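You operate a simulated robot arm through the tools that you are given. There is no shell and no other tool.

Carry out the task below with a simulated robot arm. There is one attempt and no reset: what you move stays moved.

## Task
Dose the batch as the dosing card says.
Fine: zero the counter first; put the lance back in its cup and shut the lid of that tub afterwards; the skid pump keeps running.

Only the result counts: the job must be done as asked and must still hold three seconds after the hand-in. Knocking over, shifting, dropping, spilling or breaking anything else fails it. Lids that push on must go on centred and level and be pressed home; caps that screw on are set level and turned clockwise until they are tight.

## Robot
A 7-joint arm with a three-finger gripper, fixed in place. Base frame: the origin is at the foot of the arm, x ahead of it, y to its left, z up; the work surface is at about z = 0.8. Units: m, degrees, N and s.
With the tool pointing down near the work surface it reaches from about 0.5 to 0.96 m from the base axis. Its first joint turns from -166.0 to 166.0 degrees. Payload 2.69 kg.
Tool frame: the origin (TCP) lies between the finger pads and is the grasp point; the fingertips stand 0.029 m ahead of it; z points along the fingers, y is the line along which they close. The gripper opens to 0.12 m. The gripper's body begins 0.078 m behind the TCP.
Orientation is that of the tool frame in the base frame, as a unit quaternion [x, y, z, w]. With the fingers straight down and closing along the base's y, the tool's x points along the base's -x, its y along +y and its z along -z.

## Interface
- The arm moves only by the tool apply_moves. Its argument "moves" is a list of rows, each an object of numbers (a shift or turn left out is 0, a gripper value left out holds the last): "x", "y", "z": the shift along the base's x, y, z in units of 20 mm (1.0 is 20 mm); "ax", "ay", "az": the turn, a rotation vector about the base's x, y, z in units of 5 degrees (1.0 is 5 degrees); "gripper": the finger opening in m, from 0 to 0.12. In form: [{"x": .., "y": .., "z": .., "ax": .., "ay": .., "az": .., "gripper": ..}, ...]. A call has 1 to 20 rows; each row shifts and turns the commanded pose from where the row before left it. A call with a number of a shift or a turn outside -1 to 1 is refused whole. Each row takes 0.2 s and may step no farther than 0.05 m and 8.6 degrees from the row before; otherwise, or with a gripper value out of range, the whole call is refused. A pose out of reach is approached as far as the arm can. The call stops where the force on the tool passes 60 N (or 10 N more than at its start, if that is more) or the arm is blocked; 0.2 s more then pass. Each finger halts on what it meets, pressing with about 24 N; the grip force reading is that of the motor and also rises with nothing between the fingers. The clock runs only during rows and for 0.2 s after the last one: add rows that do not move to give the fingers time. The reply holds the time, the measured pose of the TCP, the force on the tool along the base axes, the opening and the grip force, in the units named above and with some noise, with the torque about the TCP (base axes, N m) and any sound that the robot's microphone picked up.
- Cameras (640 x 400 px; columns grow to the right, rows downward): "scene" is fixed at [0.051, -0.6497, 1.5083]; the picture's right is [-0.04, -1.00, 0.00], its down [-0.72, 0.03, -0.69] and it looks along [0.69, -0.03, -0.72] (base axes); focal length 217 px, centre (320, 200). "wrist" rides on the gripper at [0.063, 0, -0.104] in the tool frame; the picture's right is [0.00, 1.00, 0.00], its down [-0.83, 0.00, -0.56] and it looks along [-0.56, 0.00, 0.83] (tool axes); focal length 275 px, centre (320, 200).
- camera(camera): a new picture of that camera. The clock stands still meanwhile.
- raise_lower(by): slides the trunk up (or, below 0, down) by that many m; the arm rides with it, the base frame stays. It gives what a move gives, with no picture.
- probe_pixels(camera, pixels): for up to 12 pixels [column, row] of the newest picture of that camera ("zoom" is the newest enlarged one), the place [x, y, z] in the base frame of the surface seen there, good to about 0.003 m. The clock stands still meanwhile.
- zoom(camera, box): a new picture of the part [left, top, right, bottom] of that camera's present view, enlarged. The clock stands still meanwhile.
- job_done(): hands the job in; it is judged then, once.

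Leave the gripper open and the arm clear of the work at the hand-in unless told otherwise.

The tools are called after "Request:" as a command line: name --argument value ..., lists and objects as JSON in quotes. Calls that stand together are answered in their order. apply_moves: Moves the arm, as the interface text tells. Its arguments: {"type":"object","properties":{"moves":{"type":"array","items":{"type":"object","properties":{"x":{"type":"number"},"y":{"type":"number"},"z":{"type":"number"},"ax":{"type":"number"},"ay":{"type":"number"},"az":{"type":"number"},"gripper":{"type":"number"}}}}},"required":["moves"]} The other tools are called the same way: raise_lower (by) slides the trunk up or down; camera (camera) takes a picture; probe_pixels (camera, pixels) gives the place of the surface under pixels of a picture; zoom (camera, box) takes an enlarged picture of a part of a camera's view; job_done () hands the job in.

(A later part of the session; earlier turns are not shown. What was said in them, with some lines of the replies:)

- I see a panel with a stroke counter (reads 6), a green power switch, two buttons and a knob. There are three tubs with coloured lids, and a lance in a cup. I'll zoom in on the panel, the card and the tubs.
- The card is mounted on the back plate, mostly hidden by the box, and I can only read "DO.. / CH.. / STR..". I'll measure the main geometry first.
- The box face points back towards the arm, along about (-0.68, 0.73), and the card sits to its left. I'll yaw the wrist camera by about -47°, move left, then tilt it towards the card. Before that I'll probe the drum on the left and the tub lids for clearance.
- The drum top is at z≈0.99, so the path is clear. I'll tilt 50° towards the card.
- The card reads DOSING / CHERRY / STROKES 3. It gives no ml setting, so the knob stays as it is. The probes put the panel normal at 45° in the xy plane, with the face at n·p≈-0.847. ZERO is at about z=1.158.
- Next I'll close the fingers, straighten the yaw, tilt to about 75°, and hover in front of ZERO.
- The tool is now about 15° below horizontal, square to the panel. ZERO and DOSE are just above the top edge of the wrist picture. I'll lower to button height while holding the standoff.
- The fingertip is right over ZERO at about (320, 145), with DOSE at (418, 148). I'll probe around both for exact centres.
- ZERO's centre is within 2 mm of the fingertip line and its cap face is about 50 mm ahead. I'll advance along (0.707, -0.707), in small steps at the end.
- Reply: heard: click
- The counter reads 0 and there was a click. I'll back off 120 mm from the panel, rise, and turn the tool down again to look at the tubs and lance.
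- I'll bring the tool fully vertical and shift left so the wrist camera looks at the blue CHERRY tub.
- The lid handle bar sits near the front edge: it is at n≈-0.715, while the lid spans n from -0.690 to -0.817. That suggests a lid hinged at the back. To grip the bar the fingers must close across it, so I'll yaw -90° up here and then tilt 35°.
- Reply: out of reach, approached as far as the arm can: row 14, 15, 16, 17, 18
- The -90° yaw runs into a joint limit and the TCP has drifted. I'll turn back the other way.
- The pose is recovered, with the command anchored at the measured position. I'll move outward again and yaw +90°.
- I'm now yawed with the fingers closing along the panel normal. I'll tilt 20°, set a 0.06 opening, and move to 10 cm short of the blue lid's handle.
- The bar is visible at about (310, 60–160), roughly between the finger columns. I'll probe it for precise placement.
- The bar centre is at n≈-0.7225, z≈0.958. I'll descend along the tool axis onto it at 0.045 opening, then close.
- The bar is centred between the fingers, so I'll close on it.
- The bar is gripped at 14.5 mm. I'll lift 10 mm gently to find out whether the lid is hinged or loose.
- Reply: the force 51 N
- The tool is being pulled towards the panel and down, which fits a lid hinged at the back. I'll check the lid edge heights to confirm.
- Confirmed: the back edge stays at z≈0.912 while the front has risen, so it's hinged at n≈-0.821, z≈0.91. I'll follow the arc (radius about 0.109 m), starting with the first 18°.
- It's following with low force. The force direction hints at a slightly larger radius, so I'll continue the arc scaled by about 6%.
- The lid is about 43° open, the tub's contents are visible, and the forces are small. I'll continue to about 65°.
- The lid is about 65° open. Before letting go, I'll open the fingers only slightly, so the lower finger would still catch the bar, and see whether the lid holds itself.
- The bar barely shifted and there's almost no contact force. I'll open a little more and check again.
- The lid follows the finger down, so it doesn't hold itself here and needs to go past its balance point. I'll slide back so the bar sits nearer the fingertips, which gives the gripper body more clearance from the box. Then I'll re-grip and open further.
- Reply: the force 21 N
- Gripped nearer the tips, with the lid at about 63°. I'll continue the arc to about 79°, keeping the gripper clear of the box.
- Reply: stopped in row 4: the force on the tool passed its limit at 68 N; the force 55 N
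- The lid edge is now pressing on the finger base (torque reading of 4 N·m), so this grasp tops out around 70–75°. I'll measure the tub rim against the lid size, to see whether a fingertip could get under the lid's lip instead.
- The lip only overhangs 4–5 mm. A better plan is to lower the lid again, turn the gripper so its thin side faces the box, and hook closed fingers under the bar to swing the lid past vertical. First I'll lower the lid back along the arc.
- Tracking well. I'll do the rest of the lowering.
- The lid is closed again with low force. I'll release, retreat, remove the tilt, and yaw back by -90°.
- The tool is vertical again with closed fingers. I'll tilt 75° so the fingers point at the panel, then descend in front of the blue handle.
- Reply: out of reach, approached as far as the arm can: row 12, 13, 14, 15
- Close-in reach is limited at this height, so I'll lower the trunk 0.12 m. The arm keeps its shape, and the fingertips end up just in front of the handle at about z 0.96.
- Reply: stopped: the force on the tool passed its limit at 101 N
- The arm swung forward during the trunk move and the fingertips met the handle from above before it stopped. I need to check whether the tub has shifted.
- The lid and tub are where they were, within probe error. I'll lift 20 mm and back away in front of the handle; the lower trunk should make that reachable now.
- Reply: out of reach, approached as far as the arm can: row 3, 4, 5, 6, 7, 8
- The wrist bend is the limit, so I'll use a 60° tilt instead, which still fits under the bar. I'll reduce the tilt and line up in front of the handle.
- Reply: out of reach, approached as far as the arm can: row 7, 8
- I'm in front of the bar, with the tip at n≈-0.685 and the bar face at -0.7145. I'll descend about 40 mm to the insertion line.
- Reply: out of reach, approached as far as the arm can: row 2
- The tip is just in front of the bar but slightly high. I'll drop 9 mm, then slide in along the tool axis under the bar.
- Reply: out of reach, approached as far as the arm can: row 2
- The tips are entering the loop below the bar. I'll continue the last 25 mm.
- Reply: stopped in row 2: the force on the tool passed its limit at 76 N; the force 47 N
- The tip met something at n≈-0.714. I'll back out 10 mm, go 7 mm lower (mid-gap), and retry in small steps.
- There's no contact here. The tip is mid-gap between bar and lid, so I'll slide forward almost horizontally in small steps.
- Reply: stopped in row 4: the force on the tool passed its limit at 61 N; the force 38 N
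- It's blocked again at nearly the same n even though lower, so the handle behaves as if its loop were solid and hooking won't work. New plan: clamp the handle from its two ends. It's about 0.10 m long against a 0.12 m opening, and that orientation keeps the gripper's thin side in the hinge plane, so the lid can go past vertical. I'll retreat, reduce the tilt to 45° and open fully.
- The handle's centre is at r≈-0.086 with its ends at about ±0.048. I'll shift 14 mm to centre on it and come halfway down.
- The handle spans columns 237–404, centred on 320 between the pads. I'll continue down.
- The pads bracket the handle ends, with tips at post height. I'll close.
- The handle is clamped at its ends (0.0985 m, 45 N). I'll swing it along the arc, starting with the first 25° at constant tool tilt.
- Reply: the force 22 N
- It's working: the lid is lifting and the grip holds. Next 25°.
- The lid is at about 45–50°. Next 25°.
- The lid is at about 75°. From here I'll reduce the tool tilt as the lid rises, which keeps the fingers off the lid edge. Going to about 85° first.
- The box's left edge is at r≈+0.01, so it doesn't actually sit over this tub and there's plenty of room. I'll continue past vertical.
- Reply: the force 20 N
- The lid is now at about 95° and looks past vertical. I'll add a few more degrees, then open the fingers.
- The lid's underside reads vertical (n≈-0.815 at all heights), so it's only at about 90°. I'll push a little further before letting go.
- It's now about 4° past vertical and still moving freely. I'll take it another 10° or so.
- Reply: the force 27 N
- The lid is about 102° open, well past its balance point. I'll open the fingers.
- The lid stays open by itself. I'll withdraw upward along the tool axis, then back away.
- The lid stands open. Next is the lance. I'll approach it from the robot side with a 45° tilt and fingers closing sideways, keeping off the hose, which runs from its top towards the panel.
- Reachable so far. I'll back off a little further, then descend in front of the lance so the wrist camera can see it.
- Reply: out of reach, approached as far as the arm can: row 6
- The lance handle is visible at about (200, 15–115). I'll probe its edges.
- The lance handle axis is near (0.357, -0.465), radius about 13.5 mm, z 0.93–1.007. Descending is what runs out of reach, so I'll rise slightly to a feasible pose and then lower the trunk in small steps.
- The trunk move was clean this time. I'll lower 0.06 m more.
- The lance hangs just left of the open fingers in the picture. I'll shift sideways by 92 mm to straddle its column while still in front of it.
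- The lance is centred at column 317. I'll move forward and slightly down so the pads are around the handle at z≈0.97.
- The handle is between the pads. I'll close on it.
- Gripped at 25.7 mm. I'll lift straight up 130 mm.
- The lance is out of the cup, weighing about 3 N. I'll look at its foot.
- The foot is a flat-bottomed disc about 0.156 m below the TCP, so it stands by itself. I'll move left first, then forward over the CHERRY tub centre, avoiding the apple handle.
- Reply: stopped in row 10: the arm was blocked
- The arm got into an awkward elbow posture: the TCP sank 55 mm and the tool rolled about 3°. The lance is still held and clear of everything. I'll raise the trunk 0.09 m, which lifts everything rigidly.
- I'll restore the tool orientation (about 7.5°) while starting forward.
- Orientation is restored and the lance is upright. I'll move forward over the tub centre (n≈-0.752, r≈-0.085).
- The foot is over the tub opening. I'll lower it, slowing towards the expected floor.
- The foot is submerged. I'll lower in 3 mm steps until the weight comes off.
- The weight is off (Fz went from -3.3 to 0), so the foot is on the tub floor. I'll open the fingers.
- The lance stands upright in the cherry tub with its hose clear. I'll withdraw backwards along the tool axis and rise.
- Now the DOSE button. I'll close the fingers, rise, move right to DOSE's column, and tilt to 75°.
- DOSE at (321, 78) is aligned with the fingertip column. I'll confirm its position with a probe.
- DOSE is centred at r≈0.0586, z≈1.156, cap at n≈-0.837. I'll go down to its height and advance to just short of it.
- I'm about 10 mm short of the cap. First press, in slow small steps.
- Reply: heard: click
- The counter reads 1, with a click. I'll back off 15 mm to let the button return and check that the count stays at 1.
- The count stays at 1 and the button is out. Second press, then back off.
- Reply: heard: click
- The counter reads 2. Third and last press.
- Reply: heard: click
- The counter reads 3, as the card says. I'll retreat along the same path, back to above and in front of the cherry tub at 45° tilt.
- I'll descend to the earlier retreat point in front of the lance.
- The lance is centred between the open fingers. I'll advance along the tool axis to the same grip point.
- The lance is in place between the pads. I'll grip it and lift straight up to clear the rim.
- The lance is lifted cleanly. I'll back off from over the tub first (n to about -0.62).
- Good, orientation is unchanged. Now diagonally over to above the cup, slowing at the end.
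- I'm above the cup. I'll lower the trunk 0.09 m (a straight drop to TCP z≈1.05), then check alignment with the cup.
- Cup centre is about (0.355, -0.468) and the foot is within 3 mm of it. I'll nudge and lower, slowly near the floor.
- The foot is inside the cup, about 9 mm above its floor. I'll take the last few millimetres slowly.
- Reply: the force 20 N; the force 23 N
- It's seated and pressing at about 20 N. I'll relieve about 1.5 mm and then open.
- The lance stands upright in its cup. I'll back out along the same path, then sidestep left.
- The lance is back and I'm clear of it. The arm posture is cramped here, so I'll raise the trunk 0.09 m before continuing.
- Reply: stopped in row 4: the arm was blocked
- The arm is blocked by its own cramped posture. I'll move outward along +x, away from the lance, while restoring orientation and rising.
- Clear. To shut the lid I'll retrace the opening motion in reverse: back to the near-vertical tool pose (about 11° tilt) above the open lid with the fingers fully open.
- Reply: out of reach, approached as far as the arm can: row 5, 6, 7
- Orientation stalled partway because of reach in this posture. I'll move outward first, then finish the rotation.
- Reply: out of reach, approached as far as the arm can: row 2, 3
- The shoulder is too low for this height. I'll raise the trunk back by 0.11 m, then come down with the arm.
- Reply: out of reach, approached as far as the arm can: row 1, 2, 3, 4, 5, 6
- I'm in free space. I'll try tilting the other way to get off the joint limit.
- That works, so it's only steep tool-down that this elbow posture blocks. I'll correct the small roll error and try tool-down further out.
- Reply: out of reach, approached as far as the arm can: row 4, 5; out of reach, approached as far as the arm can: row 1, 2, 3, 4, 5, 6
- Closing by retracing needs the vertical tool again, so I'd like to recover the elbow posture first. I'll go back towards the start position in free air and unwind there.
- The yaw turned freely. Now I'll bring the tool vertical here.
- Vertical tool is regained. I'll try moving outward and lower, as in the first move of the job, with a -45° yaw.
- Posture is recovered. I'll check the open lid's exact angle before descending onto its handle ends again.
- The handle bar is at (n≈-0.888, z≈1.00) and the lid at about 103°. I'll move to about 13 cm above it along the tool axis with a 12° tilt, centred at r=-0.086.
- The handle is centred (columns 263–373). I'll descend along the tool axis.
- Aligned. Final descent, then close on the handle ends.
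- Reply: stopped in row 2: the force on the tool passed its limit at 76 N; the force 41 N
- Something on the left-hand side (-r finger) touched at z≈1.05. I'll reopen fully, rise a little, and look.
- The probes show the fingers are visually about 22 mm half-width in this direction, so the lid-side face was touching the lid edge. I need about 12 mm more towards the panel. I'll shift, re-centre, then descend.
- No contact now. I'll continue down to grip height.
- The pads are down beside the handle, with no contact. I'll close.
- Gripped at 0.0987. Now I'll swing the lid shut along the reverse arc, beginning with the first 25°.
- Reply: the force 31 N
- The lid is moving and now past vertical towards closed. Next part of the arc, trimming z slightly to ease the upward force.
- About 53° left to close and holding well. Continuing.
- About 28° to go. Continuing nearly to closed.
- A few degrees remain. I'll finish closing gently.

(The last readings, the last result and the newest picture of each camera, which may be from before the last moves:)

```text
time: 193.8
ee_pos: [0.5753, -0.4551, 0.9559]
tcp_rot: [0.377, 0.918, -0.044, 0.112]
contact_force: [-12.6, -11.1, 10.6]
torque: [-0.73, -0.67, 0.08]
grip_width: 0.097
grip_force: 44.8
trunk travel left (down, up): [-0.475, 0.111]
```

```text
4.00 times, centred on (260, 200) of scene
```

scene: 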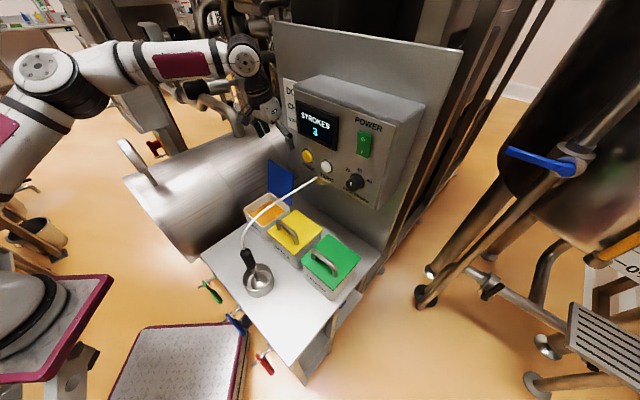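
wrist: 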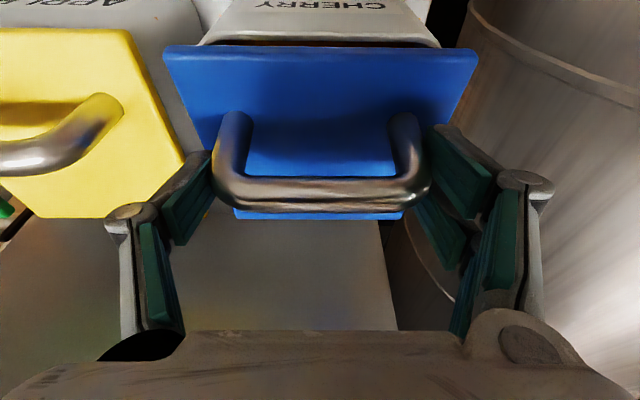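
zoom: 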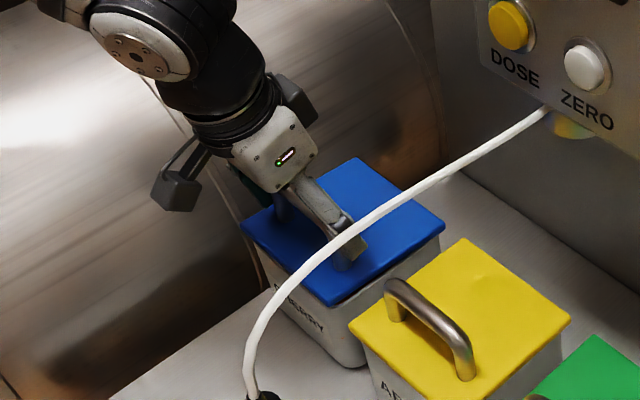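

Request:
apply_moves --moves '[{"x": -0.02, "y": 0.02, "z": -0.1}, {"z": -0.1}, {}]'

Request:
camera --camera "wrist"

Request:
probe_pixels --camera "wrist" --pixels '[[190, 70], [460, 70], [260, 150], [380, 150], [325, 100]]'

```text
time: 194.6
ee_pos: [0.5732, -0.4528, 0.9525]
tcp_rot: [0.377, 0.918, -0.043, 0.113]
contact_force: [-18.5, -7.7, 11.5]
torque: [-0.52, -0.83, -0.01]
grip_width: 0.0969
grip_force: 45.6
trunk travel left (down, up): [-0.475, 0.111]
```

```text
taken
```

wrist: 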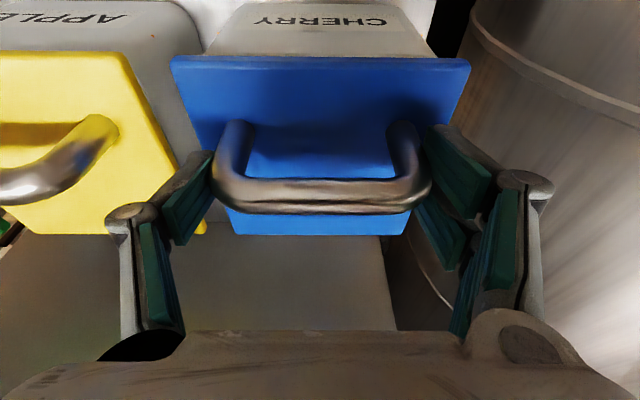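

```text
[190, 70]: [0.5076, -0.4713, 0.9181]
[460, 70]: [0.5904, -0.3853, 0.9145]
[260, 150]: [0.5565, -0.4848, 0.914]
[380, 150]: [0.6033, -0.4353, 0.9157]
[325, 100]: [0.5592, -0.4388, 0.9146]
```

The lid is almost level (front 0.915–0.918). I'll press it down a bit more until it's firmly seated.

Request:
apply_moves --moves '[{"z": -0.15}, {"z": -0.15}, {}]'

Request:
probe_pixels --camera "wrist" --pixels '[[195, 75], [455, 75], [325, 70]]'

```text
time: 195.4
ee_pos: [0.5718, -0.452, 0.948]
tcp_rot: [0.376, 0.919, -0.043, 0.112]
contact_force: [-27.5, 6.3, 28.4]
torque: [-0.15, 0.03, 0.28]
grip_width: 0.0971
grip_force: 44.7
trunk travel left (down, up): [-0.475, 0.111]
```

```text
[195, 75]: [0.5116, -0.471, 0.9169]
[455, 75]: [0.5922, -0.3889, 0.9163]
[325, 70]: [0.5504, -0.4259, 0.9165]
```

Firm resistance at 28 N: the lid is down. I'll release the handle and withdraw upward.

Request:
apply_moves --moves '[{"gripper": 0.12}, {}, {"z": 0.3}, {"x": -0.15, "y": 0.15, "z": 0.8}, {"x": -0.15, "y": 0.15, "z": 0.8}, {"x": -0.15, "y": 0.15, "z": 0.8}, {"x": -0.15, "y": 0.15, "z": 0.8}, {"x": -0.15, "y": 0.15, "z": 0.8}, {"x": -0.3, "y": 0.3, "z": 0.8}, {"x": -0.3, "y": 0.3, "z": 0.8}, {}]'

Request:
camera --camera "wrist"

Request:
camera --camera "scene"

```text
time: 197.8
ee_pos: [0.5486, -0.427, 1.063]
tcp_rot: [0.376, 0.919, -0.043, 0.112]
contact_force: [-0.5, 0.7, -0.1]
torque: [-0.02, 0.01, 0.01]
grip_width: 0.1201
grip_force: 0.0
trunk travel left (down, up): [-0.475, 0.111]
```

```text
taken
```

wrist: 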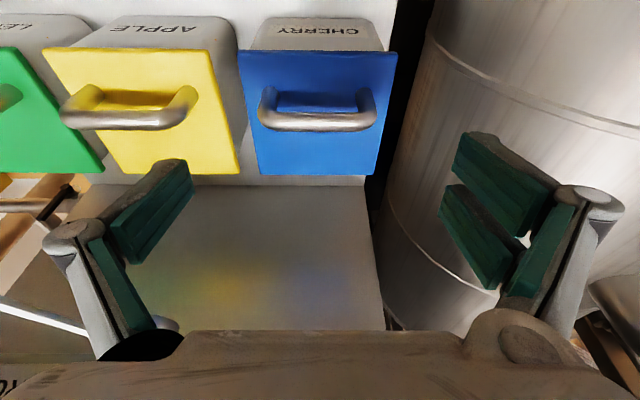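

```text
taken
```

scene: 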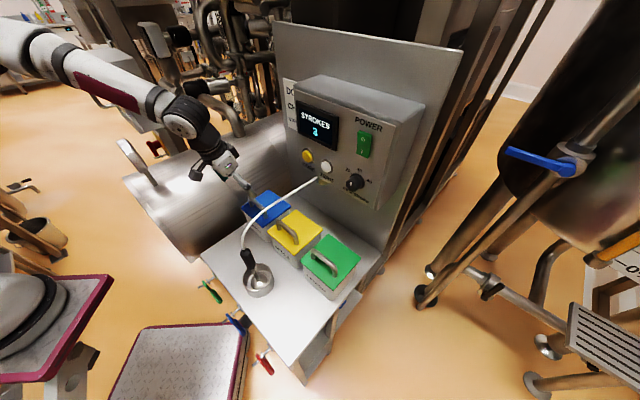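

Request:
probe_pixels --camera "wrist" --pixels '[[243, 57], [392, 57], [374, 170], [262, 170], [320, 150], [320, 62], [300, 30]]'

Request:
zoom --camera "scene" --box '[220, 170, 340, 300]'

Request:
zoom --camera "wrist" --box '[220, 20, 420, 190]'

```text
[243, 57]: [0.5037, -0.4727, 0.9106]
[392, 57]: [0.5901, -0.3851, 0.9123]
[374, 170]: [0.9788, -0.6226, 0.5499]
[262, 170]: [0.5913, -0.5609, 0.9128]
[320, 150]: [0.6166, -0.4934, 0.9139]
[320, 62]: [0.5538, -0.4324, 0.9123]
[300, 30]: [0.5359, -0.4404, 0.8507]
```

```text
3.08 times, centred on (280, 235) of scene
```

zoom: 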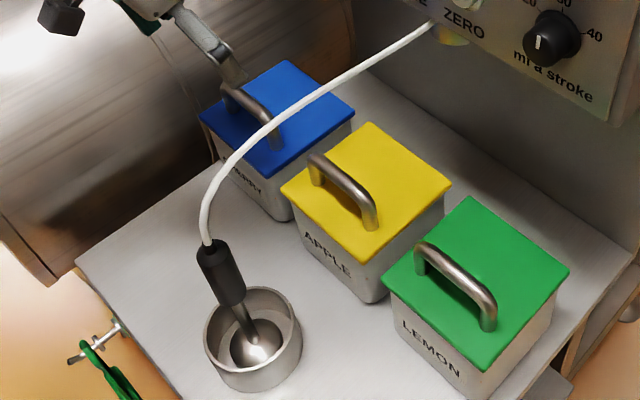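

```text
2.35 times, centred on (320, 105) of wrist
```

zoom: 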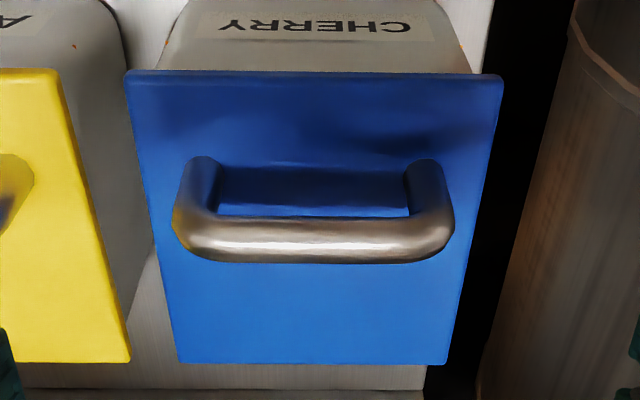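

The lid is closed and level (z≈0.912, corners as at the start), the lance is upright in its cup, and the counter shows 3. I'll withdraw the arm well clear.

Request:
apply_moves --moves '[{"z": 0.9}, {"z": 0.9}, {"z": 0.9}, {"z": 0.9}, {"z": 0.9}, {"x": -0.5, "y": 0.5, "z": 0.6}, {"x": -0.5, "y": 0.5, "z": 0.6}, {"x": -0.5, "y": 0.5, "z": 0.6}, {"x": -0.5, "y": 0.5}, {}]'

Request:
camera --camera "scene"

Request:
zoom --camera "scene" --box '[270, 70, 430, 210]'

Request:
zoom --camera "scene" --box '[220, 170, 380, 310]'

```text
time: 200.0
ee_pos: [0.5063, -0.3861, 1.1898]
tcp_rot: [0.377, 0.918, -0.042, 0.113]
contact_force: [0.9, 0.5, -0.1]
torque: [-0.03, -0.02, 0.01]
grip_width: 0.1201
grip_force: 0.2
trunk travel left (down, up): [-0.475, 0.111]
```

```text
taken
```

scene: 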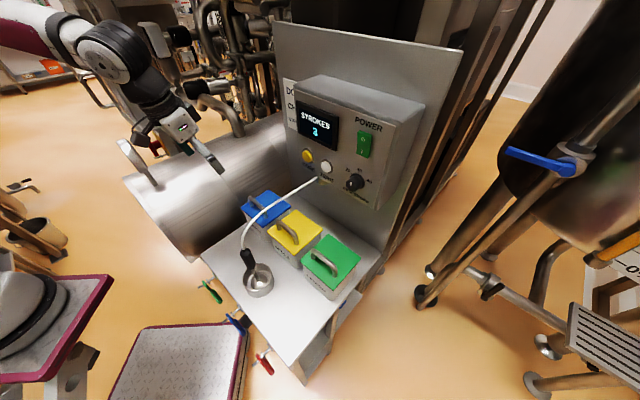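

```text
2.86 times, centred on (350, 140) of scene
```

zoom: 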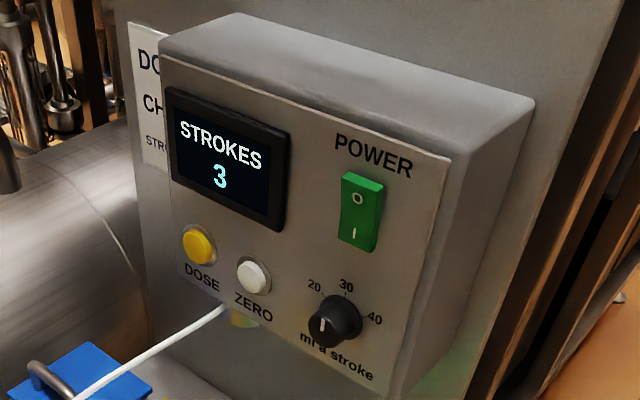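

```text
2.86 times, centred on (300, 240) of scene
```

zoom: 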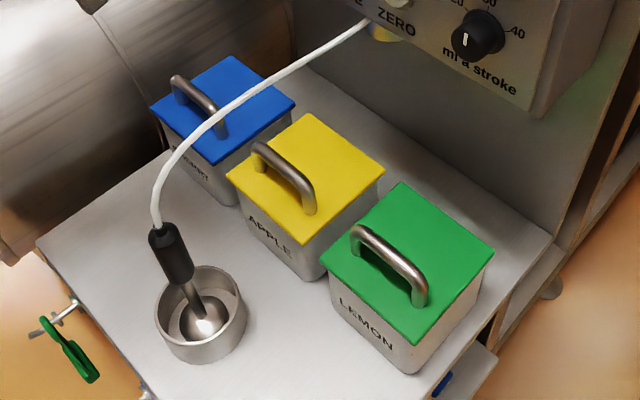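

The scene matches the start except that the counter now reads 3. The power is on, the knob and tubs are unmoved, the lance is in its cup, the cherry lid is shut, and the arm is clear with the gripper open. Handing in.

Request:
job_done

```text
The job is handed in.
```

I dosed the batch as the card says: DOSING, CHERRY, 3 strokes. The job is handed in, and no verdict came back with it.

- **Counter:** I zeroed it first (it read 6). I then pressed DOSE three times with the lance standing in the cherry tub, and the counter ended at 3.
- **Lance:** it is back upright in its cup.
- **Cherry lid:** it is shut and level, with its corners where they were at the start.
- **Pump:** I left the power switch on and did not touch the ml-a-stroke knob, since the card gives no ml setting.

While I was working out how to open the lid, the fingers pressed hard on its handle or edge a few times. The hardest was about 100 N. The tub and lid showed no shift when I checked their positions.

The arm is clear of the work with the gripper open.
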